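You operate a simulated robot arm through the tools that you are given. There is no shell and no other tool. Be economical: measure what you need, move in short steps, check, and stop when the job is done.

Carry out the task below with a simulated robot arm. There is one attempt and no reset: what you move stays moved.

TASK
Pack bearing 57 with grease till it shows, then put it in Reuse.
Fine: no overflow; swing the purple lever aside again. Where these are worked on the way, their far stop is far enough and under half their travel is too little: purple lever.
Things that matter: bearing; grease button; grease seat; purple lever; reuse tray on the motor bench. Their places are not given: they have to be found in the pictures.

The check looks at the end state, three seconds after you hand in, the way a careful person would. Anything else that was tipped, shoved, dropped, spilled or broken makes it a failure.

THE ROBOT
A 6-joint arm with a two-finger parallel gripper, fixed in place. Base frame: the origin is at the foot of the arm, x ahead of it, y to its left, z up; the work surface is at about z = 0. Readings come in cm, degrees, newtons and seconds.
With the tool pointing down near the work surface it reaches from about 16 to 42 cm from the base axis. Its first joint turns from -66.0 to 66.0 degrees. Payload 1.57 kg.
The tool frame sits at the grasp point between the pads (the TCP): z along the fingers, y along the line on which they close. The tips reach 3 cm beyond it. Largest opening 8 cm; finger width 1.7, thickness 1.2; the body of the gripper, 4 by 8.2 cm, starts 8 cm behind the TCP.
Orientation is told as [roll, pitch, yaw] about the base's x, y, z axes, in that order, counted from this pose: with the fingers straight down and closing along the base's y, the tool's x points along the base's -x, its y along +y and its z along -z.

THE INTERFACE
- The arm moves only by the tool arm_command. Its argument "moves" is a list of rows, each an object (a shift or turn left out is 0, a gripper value left out holds the last) with "fingers": the gripper command, from -1 (fully open) to 1 (shut), values between in proportion; "linear": the shift along the base's x, y, z in m, a list of three; "angular": the turn, a rotation vector about the base's x, y, z in degrees, a list of three. In form: [{"fingers": fingers, "linear": [tx, ty, tz], "angular": [rx, ry, rz]}, ...]. A call has 1 to 8 rows; each row shifts and turns the commanded pose from where the row before left it. Each row takes 0.2 s and may step no farther than 5 cm and 8.6 degrees from the row before; otherwise, or with a gripper value out of range, the whole call is refused. Where a pose cannot be reached the arm comes as near as it can. A force on the tool above 70 N (or 10 N above the force at the start of the call, whichever is more), or a blocked arm, ends the call early, and 0.2 s more pass. The fingers move at their own pace (about 15.3 cm/s each) and stop on an object; they squeeze with about 42 N. The grip force told is the motor's: it shows also when the fingers shut on nothing. Time passes only in rows, and 0.2 s behind the last, so rows that do not move let the fingers close. The reply holds the time, the measured pose of the TCP, the force on the tool along the base axes, the opening and the grip force, in the units named above and with some noise, with the torque about the TCP (base axes, N m) and any sound that the robot's microphone picked up.
- Cameras (640 x 400 px; columns grow to the right, rows downward): "scene" is fixed at [4.91, -33.61, 40.86]; the picture's right is [0.79, -0.61, 0.00], its down [-0.43, -0.56, -0.71] and it looks along [0.43, 0.56, -0.71] (base axes); focal length 228 px, centre (320, 200). "wrist" rides on the gripper at [7.2, -0.7, -12.2] in the tool frame; the picture's right is [0.09, 1.00, 0.00], its down [-0.84, 0.08, -0.54] and it looks along [-0.54, 0.05, 0.84] (tool axes); focal length 238 px, centre (320, 200).
- get_image(camera): a new picture of that camera. The clock stands still meanwhile.
- locate(camera, pixels): for up to 12 pixels [column, row] of the newest picture of that camera ("zoom" is the newest enlarged one), the place [x, y, z] in the base frame of the surface seen there, good to about 0.3 cm. The clock stands still meanwhile.
- zoom(camera, box): a new picture of the part [left, top, right, bottom] of that camera's present view, enlarged. The clock stands still meanwhile.
- hand_in(): hands the job in; it is judged then, once.

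Go step by step. Measure first, check grasps and placings, and put right what went wrong. The budget is 80 turns and 38 pictures, counting those below and the enlarged ones. Unless the task says otherwise, let go and move clear before handing in, and close with one line.

The tools are called after "Request:" by a JSON object that holds its "name" and its "arguments". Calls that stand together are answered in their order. arm_command: Moves the arm, as the interface text tells. Its arguments: {"type":"object","properties":{"moves":{"type":"array","items":{"type":"object","properties":{"fingers":{"type":"number"},"linear":{"type":"array","items":{"type":"number"}},"angular":{"type":"array","items":{"type":"number"}}}}}},"required":["moves"]} The other tools are called the same way: get_image (camera) takes a picture; locate (camera, pixels) gives the place of the surface under pixels of a picture; zoom (camera, box) takes an enlarged picture of a part of a camera's view; hand_in () hands the job in.

At the start:

```text
t: 0.0
ee_pos: [25.02, -5.92, 23.16]
orientation: [0.0, 0.0, 0.0]
contact_force: [0.3, 0.2, -0.1]
wrist_torque: [0.03, 0.0, -0.01]
opening: 7.99
gripper_force: 0.1
```

scene: 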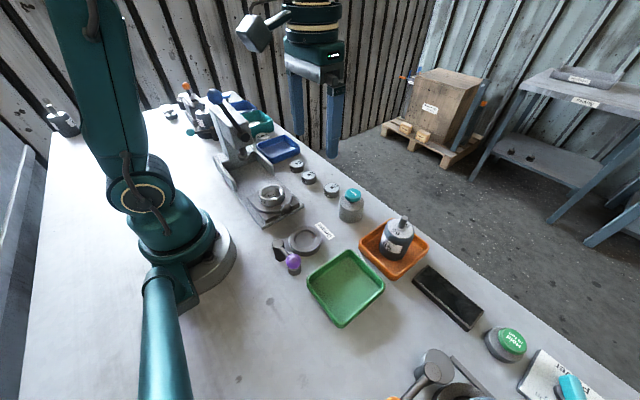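
wrist: 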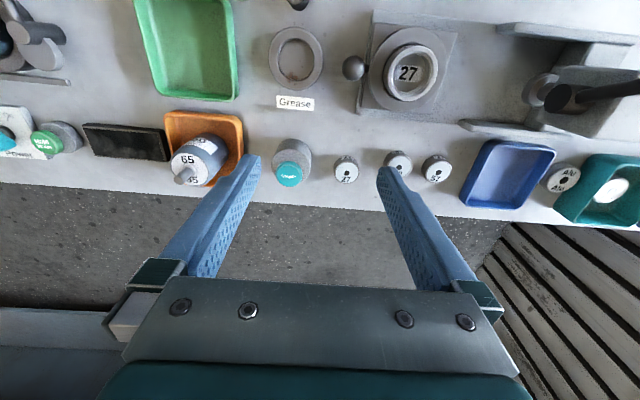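

The scene shows the grease seat near (303,240), a purple part near (293,263), small bearings near (296,165), (309,177), (331,190), and trays. I'll zoom in to read the labels.

Request:
{"name": "zoom", "arguments": {"camera": "scene", "box": [220, 140, 380, 290]}}

Request:
{"name": "zoom", "arguments": {"camera": "wrist", "box": [240, 0, 480, 200]}}

Request:
{"name": "zoom", "arguments": {"camera": "scene", "box": [150, 70, 310, 170]}}

Request:
{"name": "zoom", "arguments": {"camera": "scene", "box": [300, 220, 640, 400]}}

```text
2.67 times, centred on (300, 215) of scene
```

zoom: 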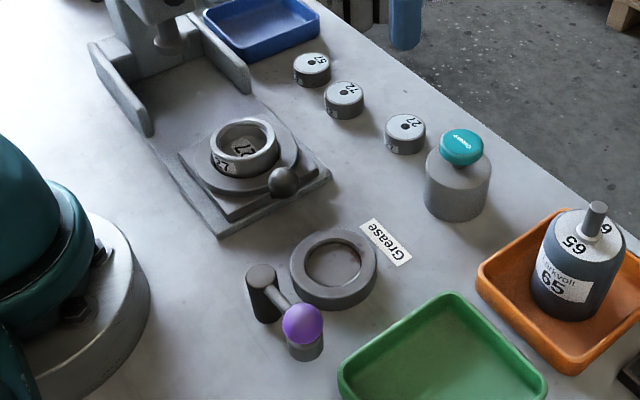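

```text
2.00 times, centred on (360, 100) of wrist
```

zoom: 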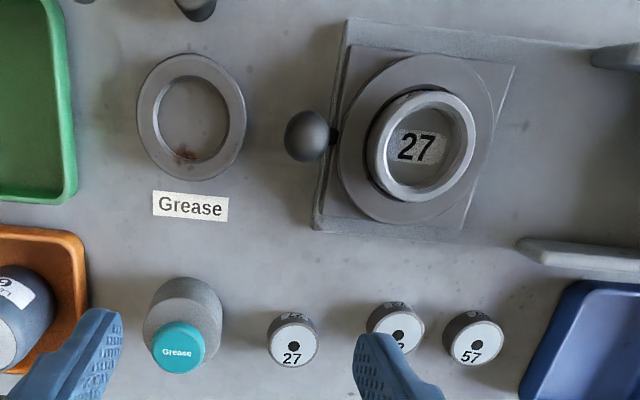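

```text
4.00 times, centred on (230, 120) of scene
```

zoom: 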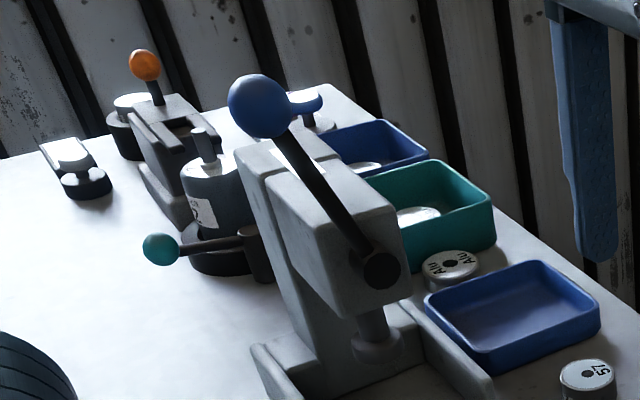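

```text
1.88 times, centred on (470, 310) of scene
```

zoom: 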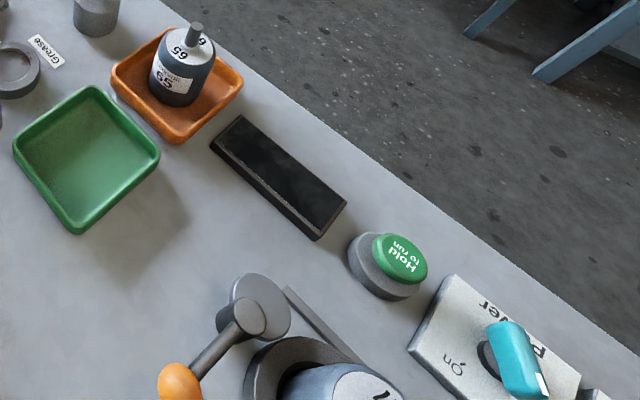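

The wrist zoom shows bearing 57 at about (475,170) in the wrist picture, the rightmost of three, and the Grease button at (288,170). I'll locate these parts and then look around for the Reuse label.

Request:
{"name": "get_image", "arguments": {"camera": "wrist"}}

Request:
{"name": "locate", "arguments": {"camera": "wrist", "pixels": [[436, 164], [397, 158], [346, 164], [288, 174], [297, 57], [274, 57], [320, 57], [297, 32], [297, 84], [185, 45], [507, 165], [610, 190]]}}

Request:
{"name": "get_image", "arguments": {"camera": "scene"}}

Request:
{"name": "locate", "arguments": {"camera": "scene", "pixels": [[297, 163], [309, 174], [331, 187], [353, 194], [304, 240], [295, 259], [284, 244], [345, 285], [277, 150], [270, 188]]}}

```text
31 pictures are left
```

wrist: 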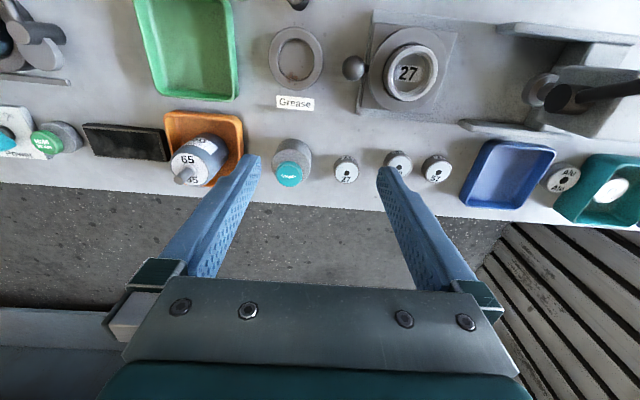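

```text
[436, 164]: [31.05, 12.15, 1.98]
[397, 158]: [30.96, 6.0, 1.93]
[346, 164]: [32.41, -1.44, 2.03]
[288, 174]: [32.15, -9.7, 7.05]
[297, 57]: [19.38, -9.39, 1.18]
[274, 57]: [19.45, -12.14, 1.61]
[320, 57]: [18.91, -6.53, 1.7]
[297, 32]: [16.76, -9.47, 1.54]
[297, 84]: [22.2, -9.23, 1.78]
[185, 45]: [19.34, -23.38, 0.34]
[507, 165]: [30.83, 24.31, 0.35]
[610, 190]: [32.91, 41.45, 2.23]
```

```text
30 pictures are left
```

scene: 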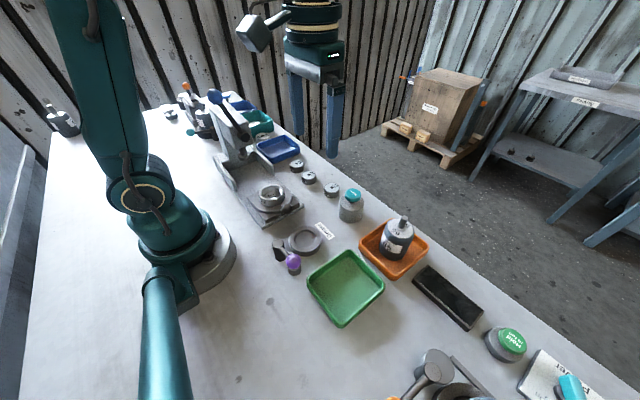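

```text
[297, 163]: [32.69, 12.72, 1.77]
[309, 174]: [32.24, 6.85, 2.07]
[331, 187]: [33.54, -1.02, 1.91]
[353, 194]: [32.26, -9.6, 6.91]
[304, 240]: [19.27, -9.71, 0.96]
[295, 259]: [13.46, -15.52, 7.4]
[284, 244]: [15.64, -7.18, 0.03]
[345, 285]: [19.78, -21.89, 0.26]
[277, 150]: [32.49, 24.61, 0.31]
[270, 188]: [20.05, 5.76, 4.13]
```

Bearing 57 is at about (31.5,12.4) and the seat at about (19.4,-9.5). No tray label is readable yet, so I'll rotate the base to the left and raise to get a better view.

Request:
{"name": "arm_command", "arguments": {"moves": [{"fingers": -1, "linear": [-0.03, 0.04, 0.0]}, {"linear": [-0.02, 0.045, 0]}, {"linear": [0, 0.045, 0]}, {"linear": [0, 0.045, 0]}, {"linear": [0, 0.03, 0]}]}}

Request:
{"name": "get_image", "arguments": {"camera": "wrist"}}

Request:
{"name": "zoom", "arguments": {"camera": "scene", "box": [160, 70, 320, 170]}}

```text
t: 1.2
ee_pos: [19.93, 14.59, 23.17]
orientation: [0.0, 0.0, 0.0]
contact_force: [-0.4, 0.0, 0.4]
wrist_torque: [-0.02, -0.03, 0.03]
opening: 8.01
gripper_force: 0.1
```

```text
29 pictures are left
```

wrist: 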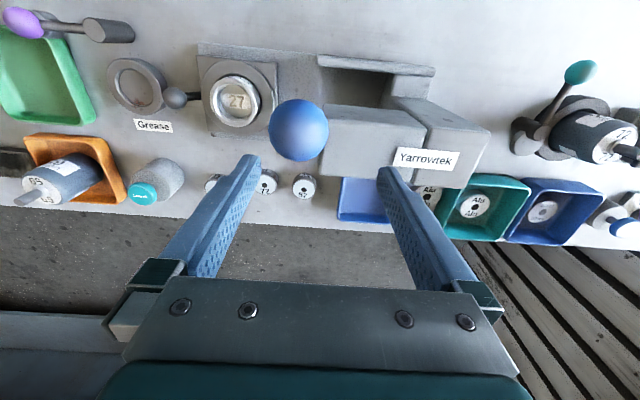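

```text
4.00 times, centred on (240, 120) of scene
```

zoom: 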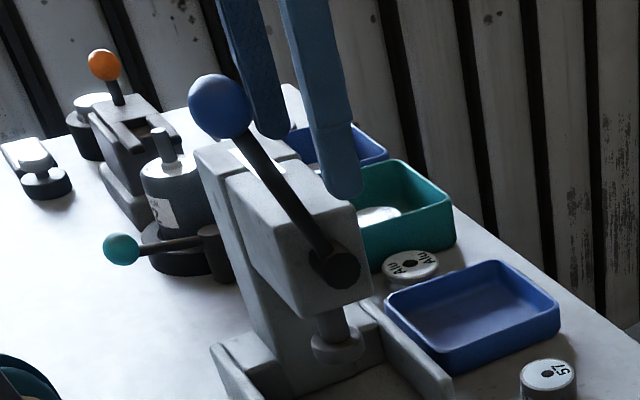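

No tray labels yet. I'll zoom on the trays in both views.

Request:
{"name": "zoom", "arguments": {"camera": "scene", "box": [290, 210, 450, 340]}}

Request:
{"name": "zoom", "arguments": {"camera": "wrist", "box": [400, 100, 640, 260]}}

Request:
{"name": "zoom", "arguments": {"camera": "scene", "box": [400, 50, 640, 200]}}

```text
3.08 times, centred on (370, 275) of scene
```

zoom: 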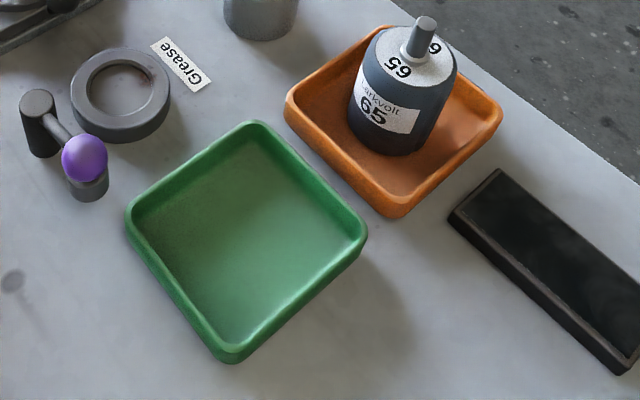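

```text
2.50 times, centred on (520, 180) of wrist
```

zoom: 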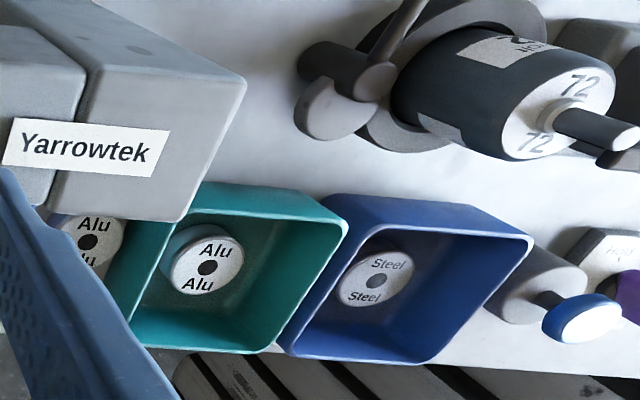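

```text
2.67 times, centred on (520, 125) of scene
```

zoom: 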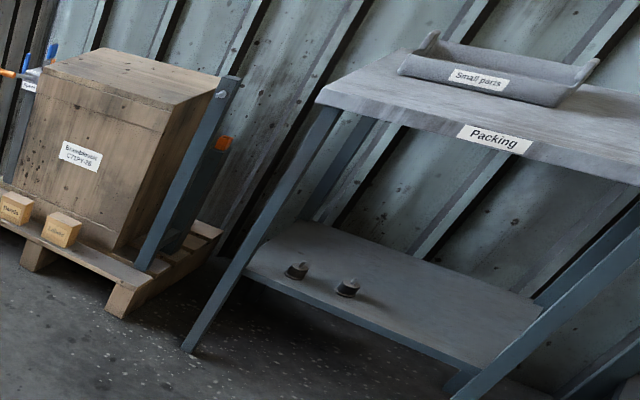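

Labels Alu and Steel sit in the far trays, and the others show none from this side. I'll move outward and yaw the wrist to look back at the +x faces of the trays.

Request:
{"name": "arm_command", "arguments": {"moves": [{"linear": [0.03, -0.01, 0.02], "angular": [0, 0, 8.5]}, {"linear": [0.04, -0.02, 0.01], "angular": [0, 0, 8.5]}, {"linear": [0.03, -0.03, 0], "angular": [0, 0, 8.5]}, {"linear": [0.02, -0.03, 0], "angular": [0, 0, 8.5]}, {"linear": [0, -0.03, 0], "angular": [0, 0, 8.5]}, {"linear": [0, -0.03, 0], "angular": [0, 0, 8.5]}, {"linear": [0, 0, 0], "angular": [0, 0, 8.5]}, {"linear": [0, 0, 0], "angular": [0, 0, 8.5]}]}}

Request:
{"name": "arm_command", "arguments": {"moves": [{"angular": [0, 0, 8.5]}, {"angular": [0, 0, 8.5]}, {"angular": [0, 0, 8.5]}, {"angular": [0, 0, 8.5]}, {"angular": [0, 0, 8.5]}, {"angular": [0, 0, 8.5]}, {"angular": [0, 0, 8.5]}, {"angular": [0, 0, 8.5]}]}}

Request:
{"name": "get_image", "arguments": {"camera": "wrist"}}

```text
t: 3.0
ee_pos: [31.73, -0.46, 25.98]
orientation: [0.0, 0.0, 68.2]
contact_force: [0.7, 0.0, 0.6]
wrist_torque: [0.02, -0.01, 0.03]
opening: 7.96
gripper_force: 0.1
```

```text
t: 4.8
ee_pos: [32.02, -0.54, 26.07]
orientation: [0.0, -0.1, 136.2]
contact_force: [-0.6, -0.6, 0.0]
wrist_torque: [0.02, 0.0, 0.02]
opening: 8.01
gripper_force: 0.1
```

```text
24 pictures are left
```

wrist: 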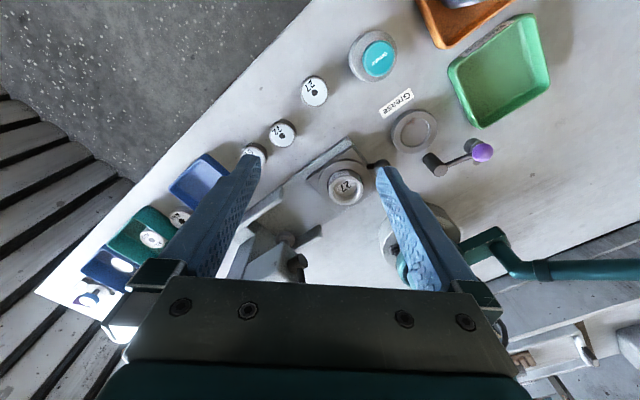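

The green tray's +x wall is visible around (495,40). I'll zoom there and on the blue tray.

Request:
{"name": "zoom", "arguments": {"camera": "wrist", "box": [400, 0, 560, 140]}}

Request:
{"name": "zoom", "arguments": {"camera": "wrist", "box": [60, 140, 280, 320]}}

```text
2.86 times, centred on (480, 70) of wrist
```

zoom: 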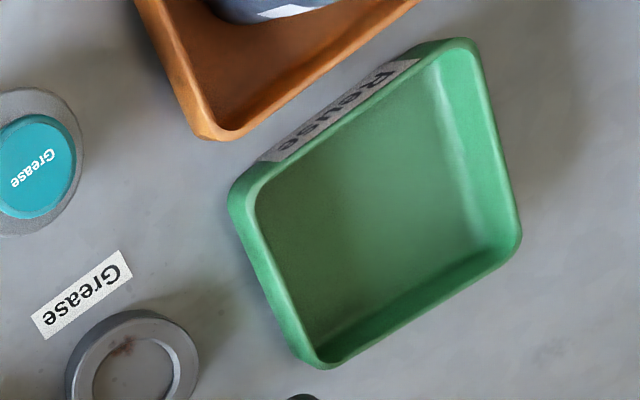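

```text
2.22 times, centred on (170, 230) of wrist
```

zoom: 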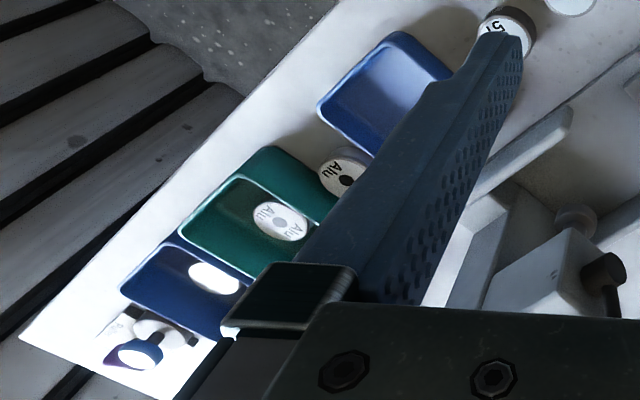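

The green tray reads "Reuse". Now I'll locate lever, seat and bearing details from this view.

Request:
{"name": "locate", "arguments": {"camera": "wrist", "pixels": [[482, 152], [475, 142], [432, 160], [436, 170], [455, 160], [413, 130], [395, 122], [315, 91], [282, 133], [251, 151], [378, 60], [500, 75]]}}

Request:
{"name": "zoom", "arguments": {"camera": "wrist", "box": [360, 80, 520, 190]}}

```text
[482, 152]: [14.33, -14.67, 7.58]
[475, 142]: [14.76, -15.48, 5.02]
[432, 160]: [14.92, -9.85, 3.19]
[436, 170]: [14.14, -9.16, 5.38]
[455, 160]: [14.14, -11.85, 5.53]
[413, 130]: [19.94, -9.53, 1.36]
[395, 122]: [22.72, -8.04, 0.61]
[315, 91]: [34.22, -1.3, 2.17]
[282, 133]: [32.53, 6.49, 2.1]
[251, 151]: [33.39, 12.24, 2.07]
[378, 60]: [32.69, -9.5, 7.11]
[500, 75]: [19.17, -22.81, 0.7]
```

```text
3.64 times, centred on (440, 135) of wrist
```

zoom: 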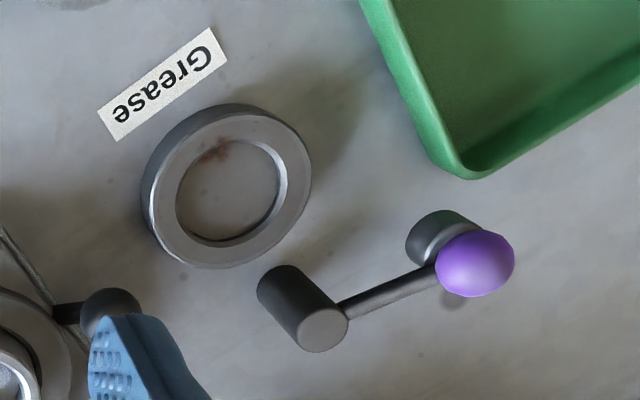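

Reuse is the green tray; the lever's post is near (14,-9) with its ball at (14,-15), so it swings about 90° to sit over the seat at (19.4,-9.5). I'll return yaw to 0 over the bearing at safe height.

Request:
{"name": "arm_command", "arguments": {"moves": [{"angular": [0, 0, -8.5]}, {"angular": [0, 0, -8.5]}, {"angular": [0, 0, -8.5]}, {"angular": [0, 0, -8.5]}, {"angular": [0, 0, -8.5]}, {"angular": [0, 0, -8.5]}, {"angular": [0, 0, -8.5]}, {"angular": [0, 0, -8.5]}]}}

Request:
{"name": "arm_command", "arguments": {"moves": [{"angular": [0, 0, -8.5]}, {"angular": [0, 0, -8.5]}, {"angular": [0, 0, -8.5]}, {"angular": [0, 0, -8.5]}, {"linear": [0, 0.03, -0.02], "angular": [0, 0, -8.5]}, {"linear": [0, 0.03, -0.03], "angular": [0, 0, -8.5]}, {"linear": [0, 0.03, -0.03], "angular": [0, 0, -8.5]}, {"linear": [0, 0.035, -0.03], "angular": [0, 0, -8.5], "fingers": -0.25}]}}

Request:
{"name": "locate", "arguments": {"camera": "scene", "pixels": [[214, 96], [240, 125], [296, 162]]}}

Request:
{"name": "get_image", "arguments": {"camera": "wrist"}}

```text
t: 6.6
ee_pos: [31.84, -0.58, 26.08]
orientation: [-0.1, 0.0, 67.9]
contact_force: [-0.1, -0.6, 0.1]
wrist_torque: [0.03, 0.02, 0.01]
opening: 8.02
gripper_force: 0.1
```

```text
t: 8.4
ee_pos: [32.17, 12.08, 15.17]
orientation: [0.1, 0.0, 0.0]
contact_force: [0.8, 0.8, 0.4]
wrist_torque: [-0.02, -0.04, 0.04]
opening: 4.99
gripper_force: 0.2
```

```text
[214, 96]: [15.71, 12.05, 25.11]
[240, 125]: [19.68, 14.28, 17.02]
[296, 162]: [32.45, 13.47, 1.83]
```

```text
20 pictures are left
```

wrist: 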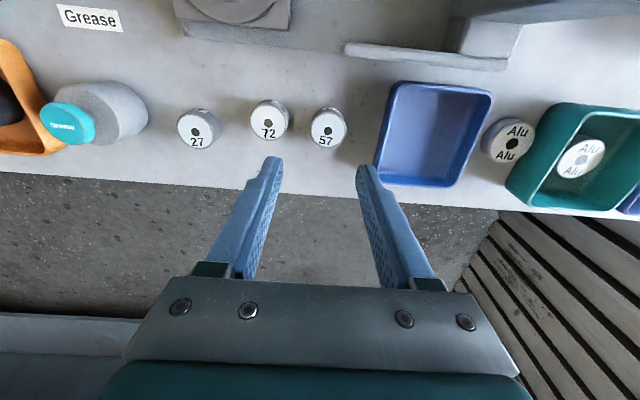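

The view confirms 57 at (327,127), rightmost. I'll locate its edges, and where the press stands relative to the camera path.

Request:
{"name": "locate", "arguments": {"camera": "wrist", "pixels": [[328, 127], [311, 127], [346, 127], [328, 111], [328, 144], [268, 117], [285, 118], [390, 130], [345, 47], [480, 40], [560, 10], [430, 55]]}}

Request:
{"name": "get_image", "arguments": {"camera": "scene"}}

```text
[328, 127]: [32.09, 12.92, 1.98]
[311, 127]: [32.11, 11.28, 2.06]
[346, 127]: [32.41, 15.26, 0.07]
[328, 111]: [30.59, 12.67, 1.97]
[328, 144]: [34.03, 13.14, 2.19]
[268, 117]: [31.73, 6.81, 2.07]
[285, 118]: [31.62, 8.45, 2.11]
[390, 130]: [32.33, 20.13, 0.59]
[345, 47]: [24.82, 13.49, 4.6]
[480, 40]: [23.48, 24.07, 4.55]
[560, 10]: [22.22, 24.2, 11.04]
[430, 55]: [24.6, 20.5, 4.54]
```

```text
19 pictures are left
```

scene: 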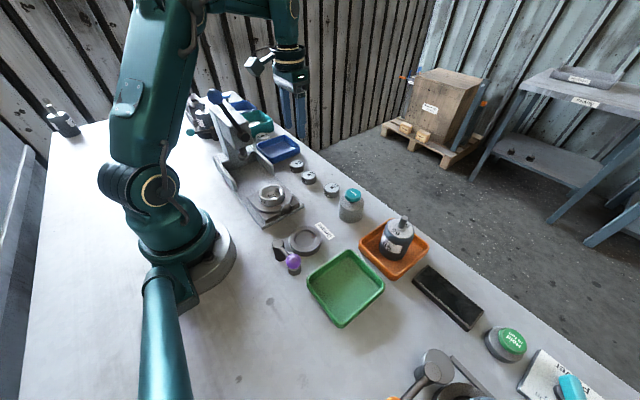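

Bearing 57's centre is about (32.25,12.9), radius about 1.6, top z 2.0. I'll yaw by 42.5° to keep the wrist camera off the press, then descend so the tips hold only the top part.

Request:
{"name": "arm_command", "arguments": {"moves": [{"angular": [0, 0, 8.5], "fingers": -0.25}, {"angular": [0, 0, 8.5]}, {"angular": [0, 0, 8.5]}, {"linear": [0.001, 0.008, -0.02], "angular": [0, 0, 8.5]}, {"linear": [0, 0, -0.03], "angular": [0, 0, 8.5]}, {"linear": [0, 0, -0.02]}, {"linear": [0, 0, 0]}]}}

Request:
{"name": "get_image", "arguments": {"camera": "wrist"}}

```text
t: 10.0
ee_pos: [32.2, 12.8, 7.96]
orientation: [-0.1, 0.0, 42.6]
contact_force: [0.5, -0.8, 0.3]
wrist_torque: [0.04, 0.01, 0.06]
opening: 4.98
gripper_force: 0.0
```

```text
18 pictures are left
```

wrist: 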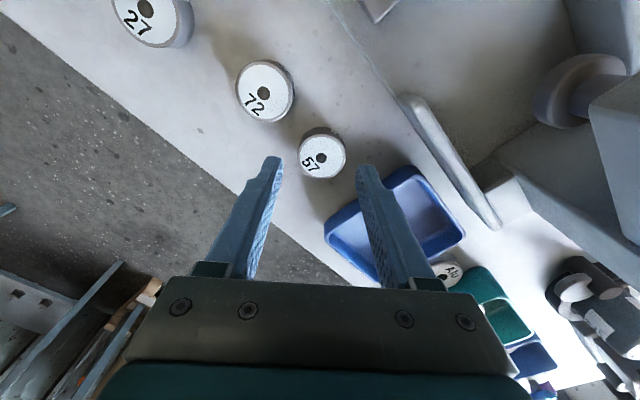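

The bearing at (320,158) is centred between the fingers. I'll descend to TCP z≈3.95 and close.

Request:
{"name": "arm_command", "arguments": {"moves": [{"linear": [0, 0, -0.02]}, {"linear": [0, 0, -0.02]}, {"linear": [0, 0, 0]}, {"fingers": 1}, {}, {}]}}

Request:
{"name": "arm_command", "arguments": {"moves": [{"linear": [0, 0, 0.02]}, {"linear": [0, 0, 0.03]}, {"linear": [0, 0, 0.03]}, {}]}}

Request:
{"name": "get_image", "arguments": {"camera": "wrist"}}

```text
t: 11.4
ee_pos: [32.02, 12.79, 4.0]
orientation: [0.1, 0.0, 42.4]
contact_force: [-0.4, 0.0, 0.6]
wrist_torque: [0.0, 0.05, 0.0]
opening: 3.85
gripper_force: 41.8
```

```text
t: 12.4
ee_pos: [32.16, 12.5, 12.09]
orientation: [0.1, -0.1, 42.5]
contact_force: [-0.1, -0.5, 0.0]
wrist_torque: [0.0, -0.01, 0.01]
opening: 3.87
gripper_force: 41.6
```

```text
17 pictures are left
```

wrist: 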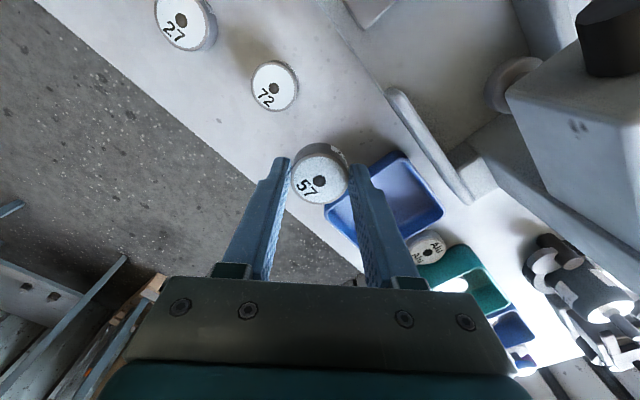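

The bearing is held (opening 3.85). I'll carry it at height to above the seat.

Request:
{"name": "locate", "arguments": {"camera": "wrist", "pixels": [[319, 180], [305, 158], [335, 200], [319, 160]]}}

Request:
{"name": "arm_command", "arguments": {"moves": [{"linear": [0, -0.02, 0.02]}, {"linear": [-0.02, -0.04, 0]}, {"linear": [-0.02, -0.04, 0]}, {"linear": [-0.02, -0.04, 0]}, {"linear": [-0.02, -0.04, 0]}, {"linear": [-0.02, -0.04, 0]}, {}, {}]}}

Request:
{"name": "get_image", "arguments": {"camera": "wrist"}}

```text
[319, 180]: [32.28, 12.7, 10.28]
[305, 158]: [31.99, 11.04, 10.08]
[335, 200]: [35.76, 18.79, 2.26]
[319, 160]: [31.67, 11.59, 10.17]
```

```text
t: 14.2
ee_pos: [21.76, -9.13, 14.05]
orientation: [0.0, -0.1, 42.4]
contact_force: [0.1, -0.2, -1.6]
wrist_torque: [0.0, -0.01, 0.01]
opening: 3.86
gripper_force: 42.2
```

```text
16 pictures are left
```

wrist: 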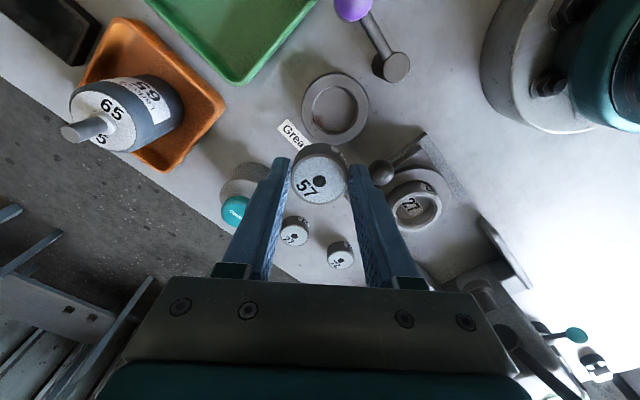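

I'll locate several ring edge points and the held bearing to align precisely.

Request:
{"name": "zoom", "arguments": {"camera": "wrist", "box": [270, 60, 400, 210]}}

```text
2.67 times, centred on (335, 135) of wrist
```

zoom: 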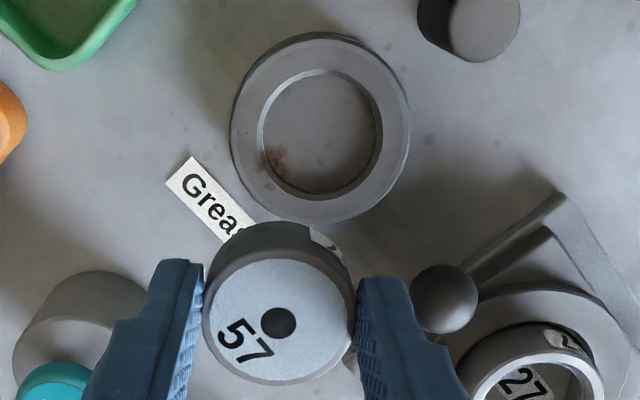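

Request:
{"name": "locate", "arguments": {"camera": "zoom", "pixels": [[252, 130], [392, 130], [322, 58], [322, 208], [268, 130], [375, 130], [320, 80], [320, 130], [320, 180], [279, 322], [279, 270], [279, 375]]}}

```text
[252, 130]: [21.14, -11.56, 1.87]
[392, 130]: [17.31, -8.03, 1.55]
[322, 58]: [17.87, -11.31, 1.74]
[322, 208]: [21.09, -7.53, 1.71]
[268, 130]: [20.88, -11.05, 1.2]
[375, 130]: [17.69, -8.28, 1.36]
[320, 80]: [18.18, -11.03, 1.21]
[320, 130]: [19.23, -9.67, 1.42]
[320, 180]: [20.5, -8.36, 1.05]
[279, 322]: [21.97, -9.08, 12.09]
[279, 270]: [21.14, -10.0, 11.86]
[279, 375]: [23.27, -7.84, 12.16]
```

Ring centre is about (19.33,-9.63), recess floor about z 1.2, bearing centre about (22.05,-9.05). I'll shift by (-2.7,-0.58) and go down to z≈7.5 to check.

Request:
{"name": "arm_command", "arguments": {"moves": [{"linear": [-0.0135, -0.003, 0]}, {"linear": [-0.0137, -0.0028, 0]}, {"linear": [0, 0, -0.03]}, {"linear": [0, 0, -0.03]}, {}, {}]}}

Request:
{"name": "zoom", "arguments": {"camera": "wrist", "box": [250, 100, 390, 240]}}

```text
t: 15.6
ee_pos: [19.02, -9.96, 7.99]
orientation: [0.0, 0.0, 42.4]
contact_force: [-0.9, 0.2, -1.0]
wrist_torque: [0.0, 0.01, -0.02]
opening: 3.85
gripper_force: 42.4
```

```text
2.86 times, centred on (320, 170) of wrist
```

zoom: 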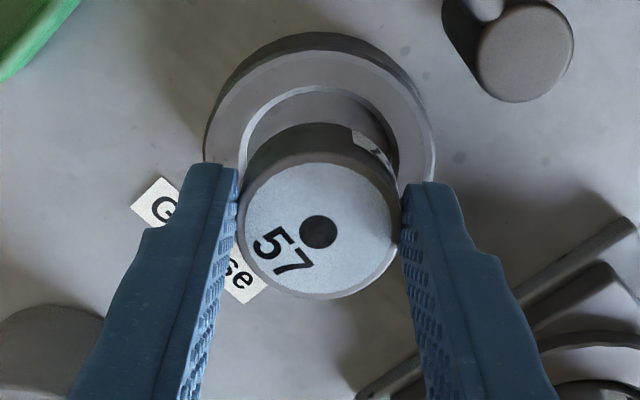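

Request:
{"name": "locate", "arguments": {"camera": "zoom", "pixels": [[318, 170], [318, 292], [318, 231], [243, 215], [394, 215], [215, 160], [428, 160], [320, 65], [320, 110], [260, 75], [380, 75]]}}

```text
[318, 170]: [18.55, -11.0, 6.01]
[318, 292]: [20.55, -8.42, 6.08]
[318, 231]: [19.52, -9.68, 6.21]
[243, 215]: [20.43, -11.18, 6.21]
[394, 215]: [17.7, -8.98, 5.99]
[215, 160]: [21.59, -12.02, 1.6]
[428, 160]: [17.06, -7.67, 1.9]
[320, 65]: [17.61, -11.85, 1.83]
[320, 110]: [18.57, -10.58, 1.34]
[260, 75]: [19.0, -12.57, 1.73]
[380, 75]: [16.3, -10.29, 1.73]
```

Bearing centre (19.45,-9.7) and ring centre (about 19.37,-9.73) agree. I'll lower in small steps, watching force.

Request:
{"name": "arm_command", "arguments": {"moves": [{"linear": [-0.0005, 0, -0.015]}, {"linear": [0, 0, -0.005]}, {"linear": [0, 0, -0.003]}, {}]}}

Request:
{"name": "arm_command", "arguments": {"moves": [{"linear": [0, 0, -0.003]}, {"linear": [0, 0, -0.002]}, {}]}}

Request:
{"name": "zoom", "arguments": {"camera": "wrist", "box": [250, 100, 390, 240]}}

```text
t: 16.6
ee_pos: [19.12, -9.92, 5.73]
orientation: [0.0, 0.0, 42.5]
contact_force: [-0.3, 0.3, -0.2]
wrist_torque: [-0.03, -0.03, 0.01]
opening: 3.86
gripper_force: 42.1
```

```text
t: 17.4
ee_pos: [19.24, -9.74, 5.29]
orientation: [0.1, 0.0, 42.5]
contact_force: [0.4, 0.6, -1.0]
wrist_torque: [-0.01, 0.0, 0.02]
opening: 3.86
gripper_force: 42.0
```

```text
2.86 times, centred on (320, 170) of wrist
```

zoom: 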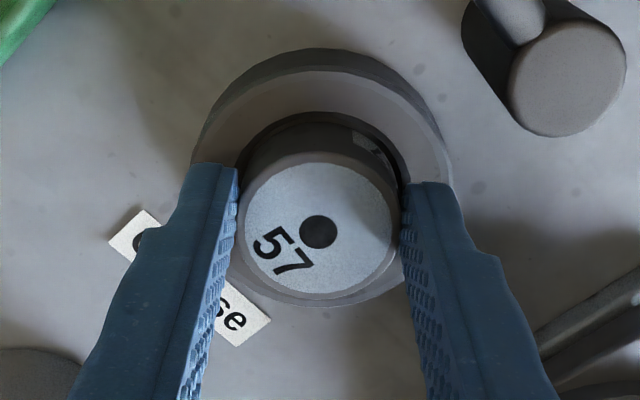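

The bearing is entering the recess with no contact force. I'll continue down in 1 mm steps.

Request:
{"name": "arm_command", "arguments": {"moves": [{"linear": [0, 0, -0.001]}, {"linear": [0, 0, -0.001]}, {}]}}

Request:
{"name": "arm_command", "arguments": {"moves": [{"linear": [0, 0, -0.001]}, {"linear": [0, 0, -0.001]}, {}]}}

```text
t: 18.2
ee_pos: [19.32, -9.85, 5.09]
orientation: [0.0, 0.0, 42.5]
contact_force: [-5.4, 6.9, 22.3]
wrist_torque: [0.37, 0.13, 0.03]
opening: 3.88
gripper_force: 41.8
```

```text
t: 19.0
ee_pos: [19.42, -9.88, 4.85]
orientation: [-0.1, -0.1, 42.5]
contact_force: [-4.6, 0.5, 19.3]
wrist_torque: [0.16, 0.16, 0.07]
opening: 3.83
gripper_force: 42.4
```

Contact at TCP z≈4.9 with 20 N means it is seated or nearly so. I'll open slightly, lift and look.

Request:
{"name": "arm_command", "arguments": {"moves": [{"fingers": -0.2}, {}, {"linear": [0, 0, 0.02]}, {"linear": [0, 0, 0.03]}, {"linear": [0, 0, 0.03]}, {"linear": [0.02, 0, 0.02]}, {}]}}

Request:
{"name": "zoom", "arguments": {"camera": "wrist", "box": [250, 30, 410, 190]}}

```text
t: 20.6
ee_pos: [21.44, -9.6, 14.8]
orientation: [-0.1, -0.1, 42.5]
contact_force: [0.0, -0.2, -0.5]
wrist_torque: [-0.04, -0.06, -0.03]
opening: 4.82
gripper_force: 0.0
```

```text
2.50 times, centred on (330, 110) of wrist
```

zoom: 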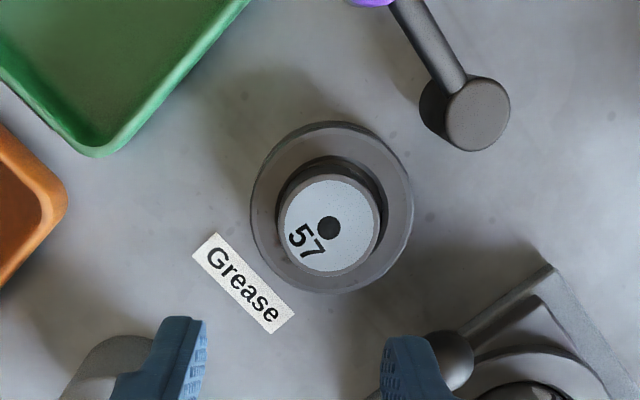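

Request:
{"name": "locate", "arguments": {"camera": "zoom", "pixels": [[329, 200], [310, 200], [350, 250], [300, 255], [329, 265], [350, 190], [260, 200], [480, 112], [430, 40], [465, 85]]}}

```text
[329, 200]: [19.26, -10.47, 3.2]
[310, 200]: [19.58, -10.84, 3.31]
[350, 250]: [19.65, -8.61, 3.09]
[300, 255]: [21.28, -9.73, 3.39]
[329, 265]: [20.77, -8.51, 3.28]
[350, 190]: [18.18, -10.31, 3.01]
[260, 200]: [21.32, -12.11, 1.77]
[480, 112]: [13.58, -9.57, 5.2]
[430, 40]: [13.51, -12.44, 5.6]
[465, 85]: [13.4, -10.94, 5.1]
```

Bearing top reads z≈3.0–3.4, possibly slightly tilted. I'll check from the scene camera.

Request:
{"name": "zoom", "arguments": {"camera": "scene", "box": [260, 205, 350, 275]}}

```text
5.71 times, centred on (305, 240) of scene
```

zoom: 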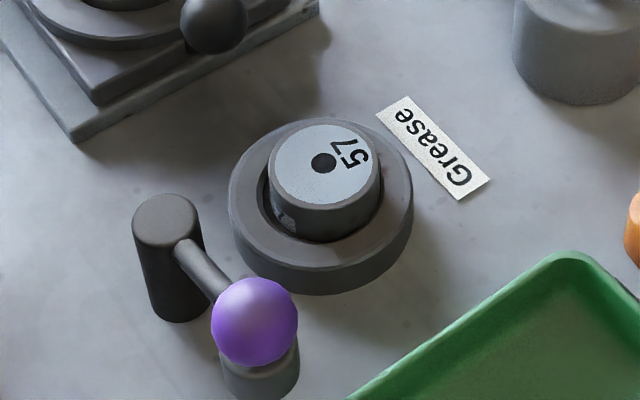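

Request:
{"name": "locate", "arguments": {"camera": "zoom", "pixels": [[278, 160], [374, 165], [325, 130], [320, 200], [290, 140], [360, 190], [290, 190], [355, 140], [325, 175], [240, 190], [400, 180], [330, 262]]}}

```text
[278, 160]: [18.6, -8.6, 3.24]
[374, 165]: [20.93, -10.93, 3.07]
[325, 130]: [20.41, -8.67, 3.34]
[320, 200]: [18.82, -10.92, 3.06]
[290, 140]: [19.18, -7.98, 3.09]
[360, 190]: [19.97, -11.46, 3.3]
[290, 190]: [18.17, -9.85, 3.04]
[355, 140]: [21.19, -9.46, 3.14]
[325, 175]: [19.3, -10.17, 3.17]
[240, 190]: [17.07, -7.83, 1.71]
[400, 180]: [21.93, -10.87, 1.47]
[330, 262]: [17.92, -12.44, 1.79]
```

Top z is flat at about 3.15, so the bearing is seated. Now I'll measure the lever ball and arm for pushing.

Request:
{"name": "locate", "arguments": {"camera": "zoom", "pixels": [[254, 285], [254, 320], [218, 320], [290, 320], [254, 355], [235, 380], [285, 380], [165, 215], [195, 258], [260, 392]]}}

```text
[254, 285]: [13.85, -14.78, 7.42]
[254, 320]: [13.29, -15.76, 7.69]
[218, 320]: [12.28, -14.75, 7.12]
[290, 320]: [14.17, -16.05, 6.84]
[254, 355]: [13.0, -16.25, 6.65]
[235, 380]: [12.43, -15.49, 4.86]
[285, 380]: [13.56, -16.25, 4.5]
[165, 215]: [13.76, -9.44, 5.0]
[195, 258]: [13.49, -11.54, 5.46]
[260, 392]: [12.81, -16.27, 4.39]
```

Ball centre is about (13.57,-15.16,6.55), radius 1.3, pivot about (13.75,-9.4), r≈5.75. I'll close the fingers, go to the trailing side at (11.2,-17.3), and lower so the tips are level with the ball.

Request:
{"name": "arm_command", "arguments": {"moves": [{"fingers": 1}, {"linear": [-0.034, -0.026, 0]}, {"linear": [-0.034, -0.026, 0]}, {"linear": [-0.034, -0.025, 0]}, {"linear": [0, 0, -0.03]}, {"linear": [0, 0, -0.03]}, {}]}}

Request:
{"name": "get_image", "arguments": {"camera": "wrist"}}

```text
t: 22.2
ee_pos: [11.12, -17.32, 9.01]
orientation: [0.0, 0.0, 42.7]
contact_force: [-0.2, 0.2, 0.3]
wrist_torque: [0.0, 0.01, -0.02]
opening: 0.01
gripper_force: 21.3
```

```text
10 pictures are left
```

wrist: 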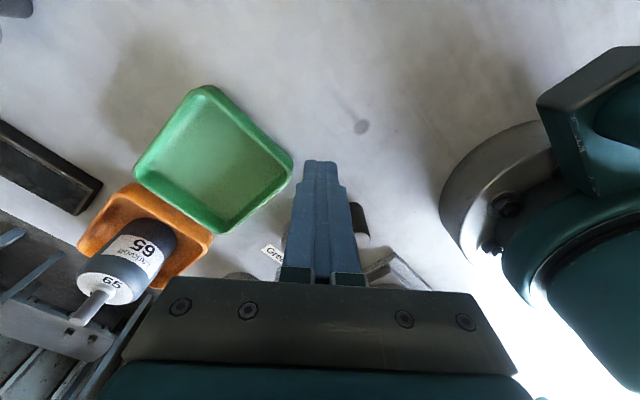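

I'll lower slightly and push along the arc in +x then +y to about 60°, watching forces.

Request:
{"name": "arm_command", "arguments": {"moves": [{"linear": [0, 0, -0.004]}, {"linear": [0.01, 0.0067, 0]}, {"linear": [0.0149, 0.002, 0]}, {"linear": [0.0139, 0.0057, 0]}, {"linear": [0.0119, 0.0091, 0]}, {"linear": [0.0091, 0.0119, 0]}, {}]}}

Request:
{"name": "get_image", "arguments": {"camera": "scene"}}

```text
t: 23.8
ee_pos: [16.97, -13.91, 8.51]
orientation: [0.0, -0.1, 42.5]
contact_force: [-0.1, 0.8, -0.1]
wrist_torque: [0.02, 0.0, 0.04]
opening: 0.0
gripper_force: 21.3
```

```text
9 pictures are left
```

scene: 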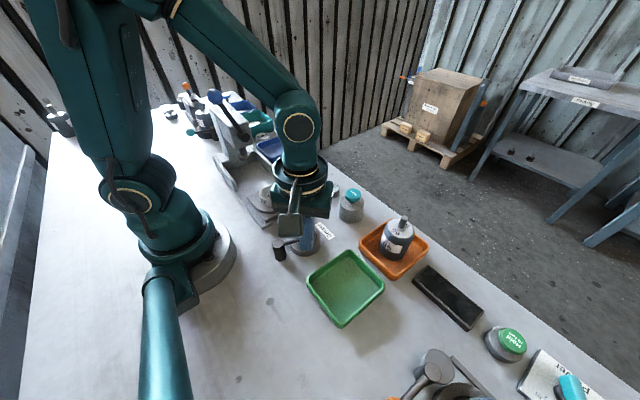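

The lever has moved with the finger (arm now pointing toward the seat at (290,245)). I'll continue to the far stop.

Request:
{"name": "arm_command", "arguments": {"moves": [{"linear": [0.0057, 0.0139, 0]}, {"linear": [0.002, 0.0149, 0]}, {}]}}

Request:
{"name": "arm_command", "arguments": {"moves": [{"linear": [0, 0.004, 0]}, {"linear": [0, 0.004, 0]}, {}]}}

```text
t: 24.6
ee_pos: [17.82, -11.19, 8.67]
orientation: [-0.3, 0.5, 42.9]
contact_force: [-17.2, -52.8, -10.2]
wrist_torque: [-1.28, 0.39, -0.13]
opening: 0.0
gripper_force: 21.2
```

```text
t: 24.9
ee_pos: [17.86, -11.16, 8.68]
orientation: [-0.4, 0.8, 43.2]
contact_force: [-5.5, -9.0, 1.7]
wrist_torque: [-0.29, 0.04, -0.03]
opening: 0.0
gripper_force: 21.4
stopped in row 1: the force on the tool passed its limit at 75 N (the readings are from after the stop); the commanded pose is now the measured one
```

The lever hit its stop (75 N). I'll back off, rise, and view the seat.

Request:
{"name": "arm_command", "arguments": {"moves": [{"linear": [-0.01, -0.015, 0]}, {"linear": [-0.01, -0.015, 0.01]}, {"linear": [0, 0, 0.04]}, {"linear": [0, 0, 0.03]}, {"linear": [0.045, 0, 0]}, {"linear": [0.045, 0.02, 0]}, {"linear": [0.045, 0.02, 0]}, {"linear": [0.02, 0.01, 0]}]}}

Request:
{"name": "zoom", "arguments": {"camera": "scene", "box": [260, 170, 380, 275]}}

```text
t: 26.7
ee_pos: [31.32, -9.06, 16.68]
orientation: [-0.3, 0.8, 43.2]
contact_force: [0.4, 0.4, -0.4]
wrist_torque: [0.03, 0.02, -0.01]
opening: 0.0
gripper_force: 21.1
```

```text
3.81 times, centred on (320, 222) of scene
```

zoom: 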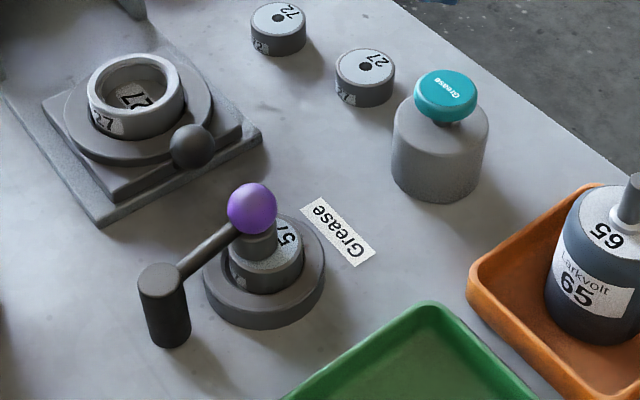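

The nozzle is over bearing 57. Now I'll move above the button (32.35,-9.6, top z≈7.0) and descend to just above it.

Request:
{"name": "arm_command", "arguments": {"moves": [{"linear": [0.0095, -0.005, 0], "angular": [0, 0, 0]}, {"linear": [0, 0, -0.04]}, {"linear": [0, 0, -0.018]}, {}]}}

Request:
{"name": "arm_command", "arguments": {"moves": [{"linear": [0, 0, -0.005]}, {"linear": [0, 0, -0.003]}, {"linear": [0, 0, 0.008]}]}}

```text
t: 27.7
ee_pos: [32.22, -9.52, 11.04]
orientation: [-0.4, 0.8, 43.1]
contact_force: [0.5, 0.5, -0.7]
wrist_torque: [0.02, 0.05, 0.0]
opening: 0.0
gripper_force: 21.5
```

```text
t: 28.5
ee_pos: [32.2, -9.53, 11.02]
orientation: [-0.3, 0.9, 43.0]
contact_force: [-0.2, -0.1, -0.6]
wrist_torque: [-0.04, -0.03, 0.0]
opening: 0.0
gripper_force: 21.5
```

No sign of contact at z≈10.2. I'll go a little deeper and read force.

Request:
{"name": "arm_command", "arguments": {"moves": [{"linear": [0, 0, -0.009]}, {"linear": [0, 0, -0.003]}]}}

```text
t: 29.1
ee_pos: [32.15, -9.6, 9.92]
orientation: [-0.4, 0.7, 43.2]
contact_force: [1.0, -0.1, 2.4]
wrist_torque: [0.02, -0.06, -0.02]
opening: 0.02
gripper_force: 21.5
```

Light contact (2.4 N) at z 9.92. I'll press 4 mm briefly, then release.

Request:
{"name": "arm_command", "arguments": {"moves": [{"linear": [0, 0, -0.004]}]}}

```text
t: 29.5
ee_pos: [32.17, -9.54, 9.33]
orientation: [-0.3, 0.7, 43.1]
contact_force: [0.9, 2.3, 4.4]
wrist_torque: [0.11, -0.03, 0.0]
opening: 0.0
gripper_force: 20.8
```

Spring force rises (4.4 N), no sound yet. I'll check the bearing while time stands still.

Request:
{"name": "zoom", "arguments": {"camera": "scene", "box": [280, 205, 350, 265]}}

```text
6.67 times, centred on (315, 235) of scene
```

zoom: 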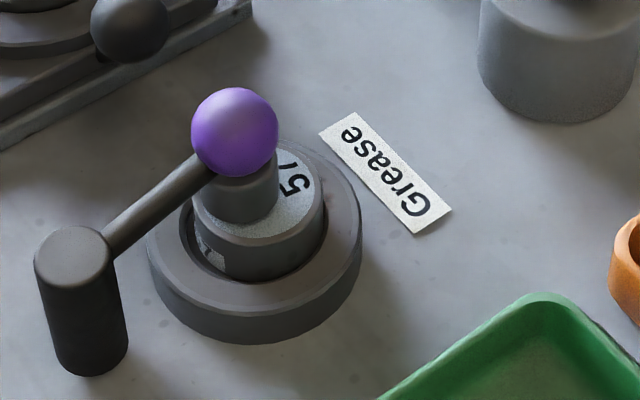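

No grease yet. I'll press further, 2 mm at a time.

Request:
{"name": "arm_command", "arguments": {"moves": [{"linear": [0, 0, -0.003]}]}}

```text
t: 29.9
ee_pos: [32.36, -9.61, 8.92]
orientation: [-0.3, 0.8, 43.0]
contact_force: [-1.8, 2.9, 6.9]
wrist_torque: [0.12, 0.04, 0.01]
opening: 0.01
gripper_force: 21.5
heard: click
```

A click was heard: the button is on. I'll look at once.

Request:
{"name": "zoom", "arguments": {"camera": "scene", "box": [280, 205, 350, 265]}}

```text
6.67 times, centred on (315, 235) of scene
```

zoom: 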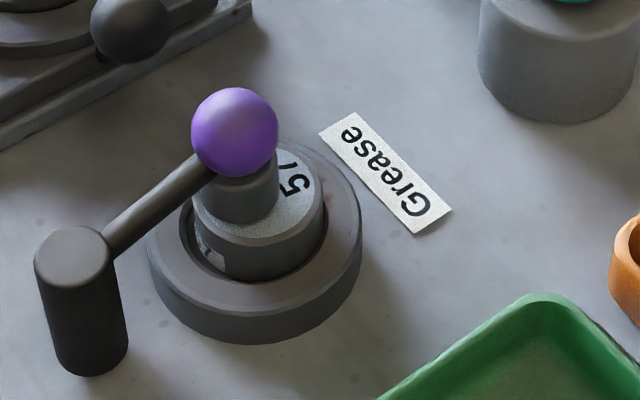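

Nothing visible yet. I'll hold briefly and listen.

Request:
{"name": "arm_command", "arguments": {"moves": [{}]}}

```text
t: 30.3
ee_pos: [32.26, -9.63, 9.19]
orientation: [-0.3, 0.8, 43.1]
contact_force: [-2.9, 1.7, 5.4]
wrist_torque: [0.07, 0.03, 0.02]
opening: 0.0
gripper_force: 21.0
```

Request:
{"name": "arm_command", "arguments": {"moves": [{}]}}

Request:
{"name": "zoom", "arguments": {"camera": "scene", "box": [280, 205, 350, 265]}}

```text
t: 30.7
ee_pos: [32.2, -9.66, 9.01]
orientation: [-0.3, 0.7, 43.2]
contact_force: [-2.3, 0.3, 5.5]
wrist_torque: [0.06, 0.05, 0.02]
opening: 0.0
gripper_force: 21.6
```

```text
6.67 times, centred on (315, 235) of scene
```

zoom: 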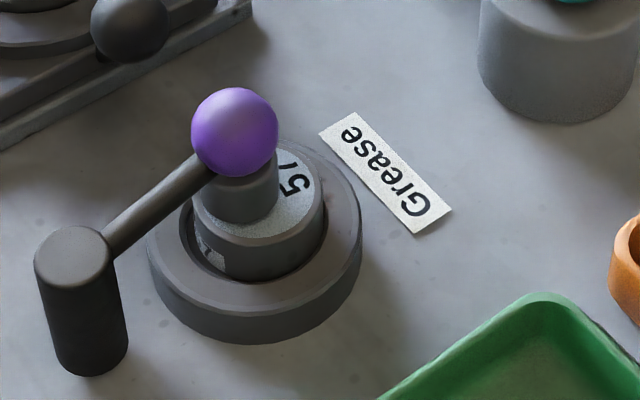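

Still none visible. I'll press 1 mm further and hold one more second.

Request:
{"name": "arm_command", "arguments": {"moves": [{"linear": [0, 0, -0.001]}, {}, {}, {}]}}

Request:
{"name": "zoom", "arguments": {"camera": "scene", "box": [280, 190, 370, 265]}}

```text
t: 31.7
ee_pos: [32.2, -9.6, 8.86]
orientation: [-0.3, 0.8, 43.0]
contact_force: [-2.0, 0.5, 6.1]
wrist_torque: [0.08, 0.01, 0.03]
opening: 0.01
gripper_force: 21.6
```

```text
5.33 times, centred on (325, 228) of scene
```

zoom: 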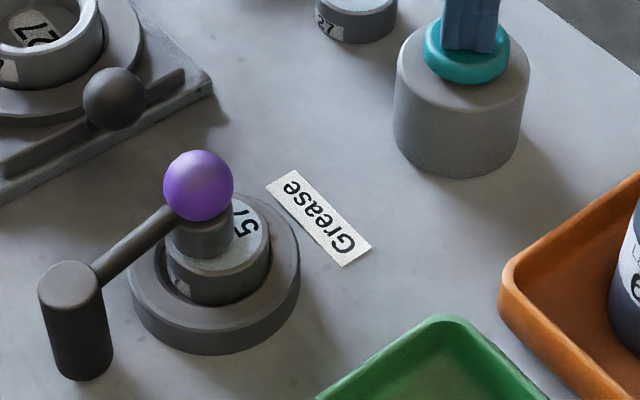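

Button is down but no grease shows; it may dose per press. I'll release and press once more, listening.

Request:
{"name": "arm_command", "arguments": {"moves": [{"linear": [0, 0, 0.012]}, {}]}}

Request:
{"name": "arm_command", "arguments": {"moves": [{"linear": [0, 0, -0.012]}, {}]}}

Request:
{"name": "zoom", "arguments": {"camera": "scene", "box": [280, 205, 350, 265]}}

```text
t: 32.3
ee_pos: [32.37, -9.81, 10.02]
orientation: [-0.3, 0.9, 43.0]
contact_force: [0.6, -0.2, 1.0]
wrist_torque: [0.01, -0.06, 0.03]
opening: 0.0
gripper_force: 21.4
```

```text
t: 32.9
ee_pos: [32.23, -9.81, 8.96]
orientation: [-0.4, 0.8, 43.1]
contact_force: [-0.1, -3.5, 6.3]
wrist_torque: [-0.07, -0.05, 0.01]
opening: 0.0
gripper_force: 21.0
heard: click
```

```text
6.67 times, centred on (315, 235) of scene
```

zoom: 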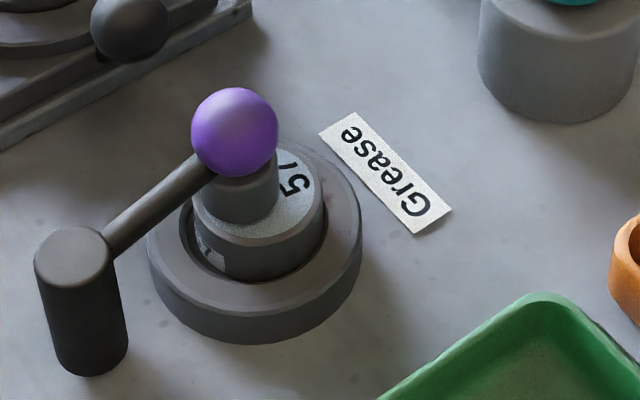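

Second click; nothing visible outside the nozzle, which covers the bore. I'll swing the lever aside and look at the bearing itself before adding more.

Request:
{"name": "arm_command", "arguments": {"moves": [{"linear": [0, 0, 0.04]}, {"linear": [0, 0, 0.02]}, {"linear": [-0.036, 0.006, 0]}, {"linear": [-0.036, 0.006, 0]}, {"linear": [-0.035, 0.007, 0]}, {"linear": [0, 0, -0.03]}, {"linear": [0, 0, -0.033]}, {}]}}

```text
t: 34.7
ee_pos: [21.43, -7.79, 8.52]
orientation: [-0.4, 0.9, 43.2]
contact_force: [0.1, 0.5, -1.0]
wrist_torque: [0.01, 0.03, 0.04]
opening: 0.0
gripper_force: 21.6
```

Request:
{"name": "arm_command", "arguments": {"moves": [{"linear": [-0.005, -0.014, 0]}, {"linear": [-0.006, -0.0145, 0]}, {"linear": [-0.0091, -0.0119, 0]}, {"linear": [-0.0119, -0.0091, 0]}, {"linear": [-0.0139, -0.0057, 0]}, {"linear": [-0.0149, -0.002, 0]}, {}]}}

```text
t: 36.3
ee_pos: [15.39, -13.42, 8.74]
orientation: [-0.3, 0.7, 43.2]
contact_force: [0.4, -1.6, 0.5]
wrist_torque: [-0.03, -0.03, 0.0]
opening: 0.0
gripper_force: 21.6
```

Lever at about 0°. I'll nudge to its rest stop, then retreat and look.

Request:
{"name": "arm_command", "arguments": {"moves": [{"linear": [-0.003, 0, 0]}, {"linear": [-0.002, 0, 0]}, {}]}}

Request:
{"name": "arm_command", "arguments": {"moves": [{"linear": [0.01, 0.01, 0]}, {"linear": [0, 0, 0.04]}, {"linear": [0.03, 0.02, 0.03]}, {"linear": [0.045, 0.02, 0]}, {"linear": [0.04, 0.01, 0]}, {}]}}

Request:
{"name": "zoom", "arguments": {"camera": "scene", "box": [270, 210, 345, 275]}}

```text
t: 37.1
ee_pos: [15.05, -13.47, 8.7]
orientation: [-0.6, 0.6, 43.1]
contact_force: [20.2, 13.4, 3.9]
wrist_torque: [0.43, -0.57, -0.2]
opening: 0.0
gripper_force: 21.2
```

```text
t: 38.5
ee_pos: [27.6, -7.35, 15.3]
orientation: [-0.2, 0.8, 43.1]
contact_force: [-0.3, 0.3, -0.9]
wrist_torque: [0.0, 0.03, 0.02]
opening: 0.02
gripper_force: 20.8
```

```text
6.15 times, centred on (308, 242) of scene
```

zoom: 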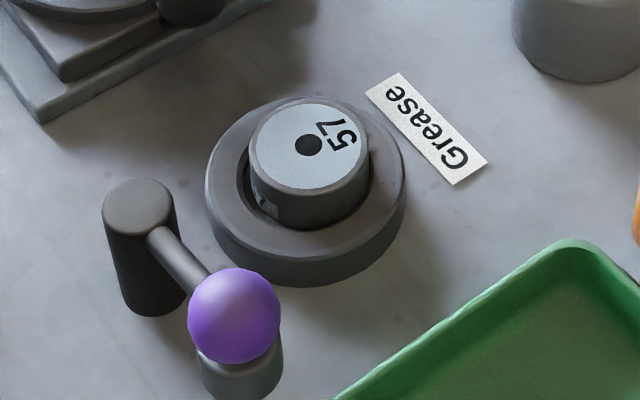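

With the lever aside, the bore at (308,145) shows no grease yet and there is no overflow, so more is needed. I'll swing the lever back over.

Request:
{"name": "arm_command", "arguments": {"moves": [{"linear": [-0.041, -0.0249, 0]}, {"linear": [-0.041, -0.0249, 0]}, {"linear": [-0.041, -0.0249, 0]}, {"linear": [-0.041, -0.0249, 0]}, {"linear": [0, 0, -0.033]}, {"linear": [0, 0, -0.034]}, {}]}}

Request:
{"name": "arm_command", "arguments": {"moves": [{"linear": [0.009, 0.0067, 0]}, {"linear": [0.0149, 0.002, 0]}, {"linear": [0.0139, 0.0057, 0]}, {"linear": [0.0119, 0.0091, 0]}, {"linear": [0.0091, 0.0119, 0]}, {"linear": [0.0057, 0.0139, 0]}, {"linear": [0.002, 0.0135, 0]}, {}]}}

```text
t: 40.1
ee_pos: [11.12, -17.33, 8.97]
orientation: [-0.3, 0.8, 43.1]
contact_force: [0.0, 0.7, -0.7]
wrist_torque: [0.0, 0.01, 0.03]
opening: 0.0
gripper_force: 21.6
```

```text
t: 41.9
ee_pos: [17.75, -11.23, 8.91]
orientation: [-0.3, 0.8, 43.0]
contact_force: [-0.2, -0.5, 0.2]
wrist_torque: [0.02, -0.01, 0.03]
opening: 0.0
gripper_force: 21.7
```

Nearly at the stop with little force. I'll push the last bit to feel the stop.

Request:
{"name": "arm_command", "arguments": {"moves": [{"linear": [0.001, 0.003, 0]}, {"linear": [0.001, 0.002, 0]}, {}]}}

Request:
{"name": "locate", "arguments": {"camera": "zoom", "pixels": [[308, 145], [290, 150], [234, 315]]}}

```text
t: 42.7
ee_pos: [17.68, -11.03, 8.83]
orientation: [-0.3, 1.5, 43.6]
contact_force: [-31.6, -49.7, 14.1]
wrist_torque: [-1.08, 0.75, -0.07]
opening: 0.0
gripper_force: 21.4
```

```text
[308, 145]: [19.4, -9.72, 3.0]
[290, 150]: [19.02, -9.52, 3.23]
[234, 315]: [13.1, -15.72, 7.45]
```

Locate uses the stored picture only, but the lever is at its stop (50 N). Now to the button again.

Request:
{"name": "arm_command", "arguments": {"moves": [{"linear": [-0.01, -0.015, 0]}, {"linear": [-0.01, -0.015, 0.01]}, {"linear": [0, 0, 0.04]}, {"linear": [0.045, 0, 0]}, {"linear": [0.045, 0.013, 0]}, {"linear": [0.045, 0.014, 0]}, {"linear": [0.028, 0.0143, 0]}, {}]}}

```text
t: 44.5
ee_pos: [32.29, -9.68, 13.93]
orientation: [-0.2, 0.8, 43.1]
contact_force: [0.2, 0.1, 0.0]
wrist_torque: [0.03, 0.0, -0.02]
opening: 0.02
gripper_force: 21.5
```

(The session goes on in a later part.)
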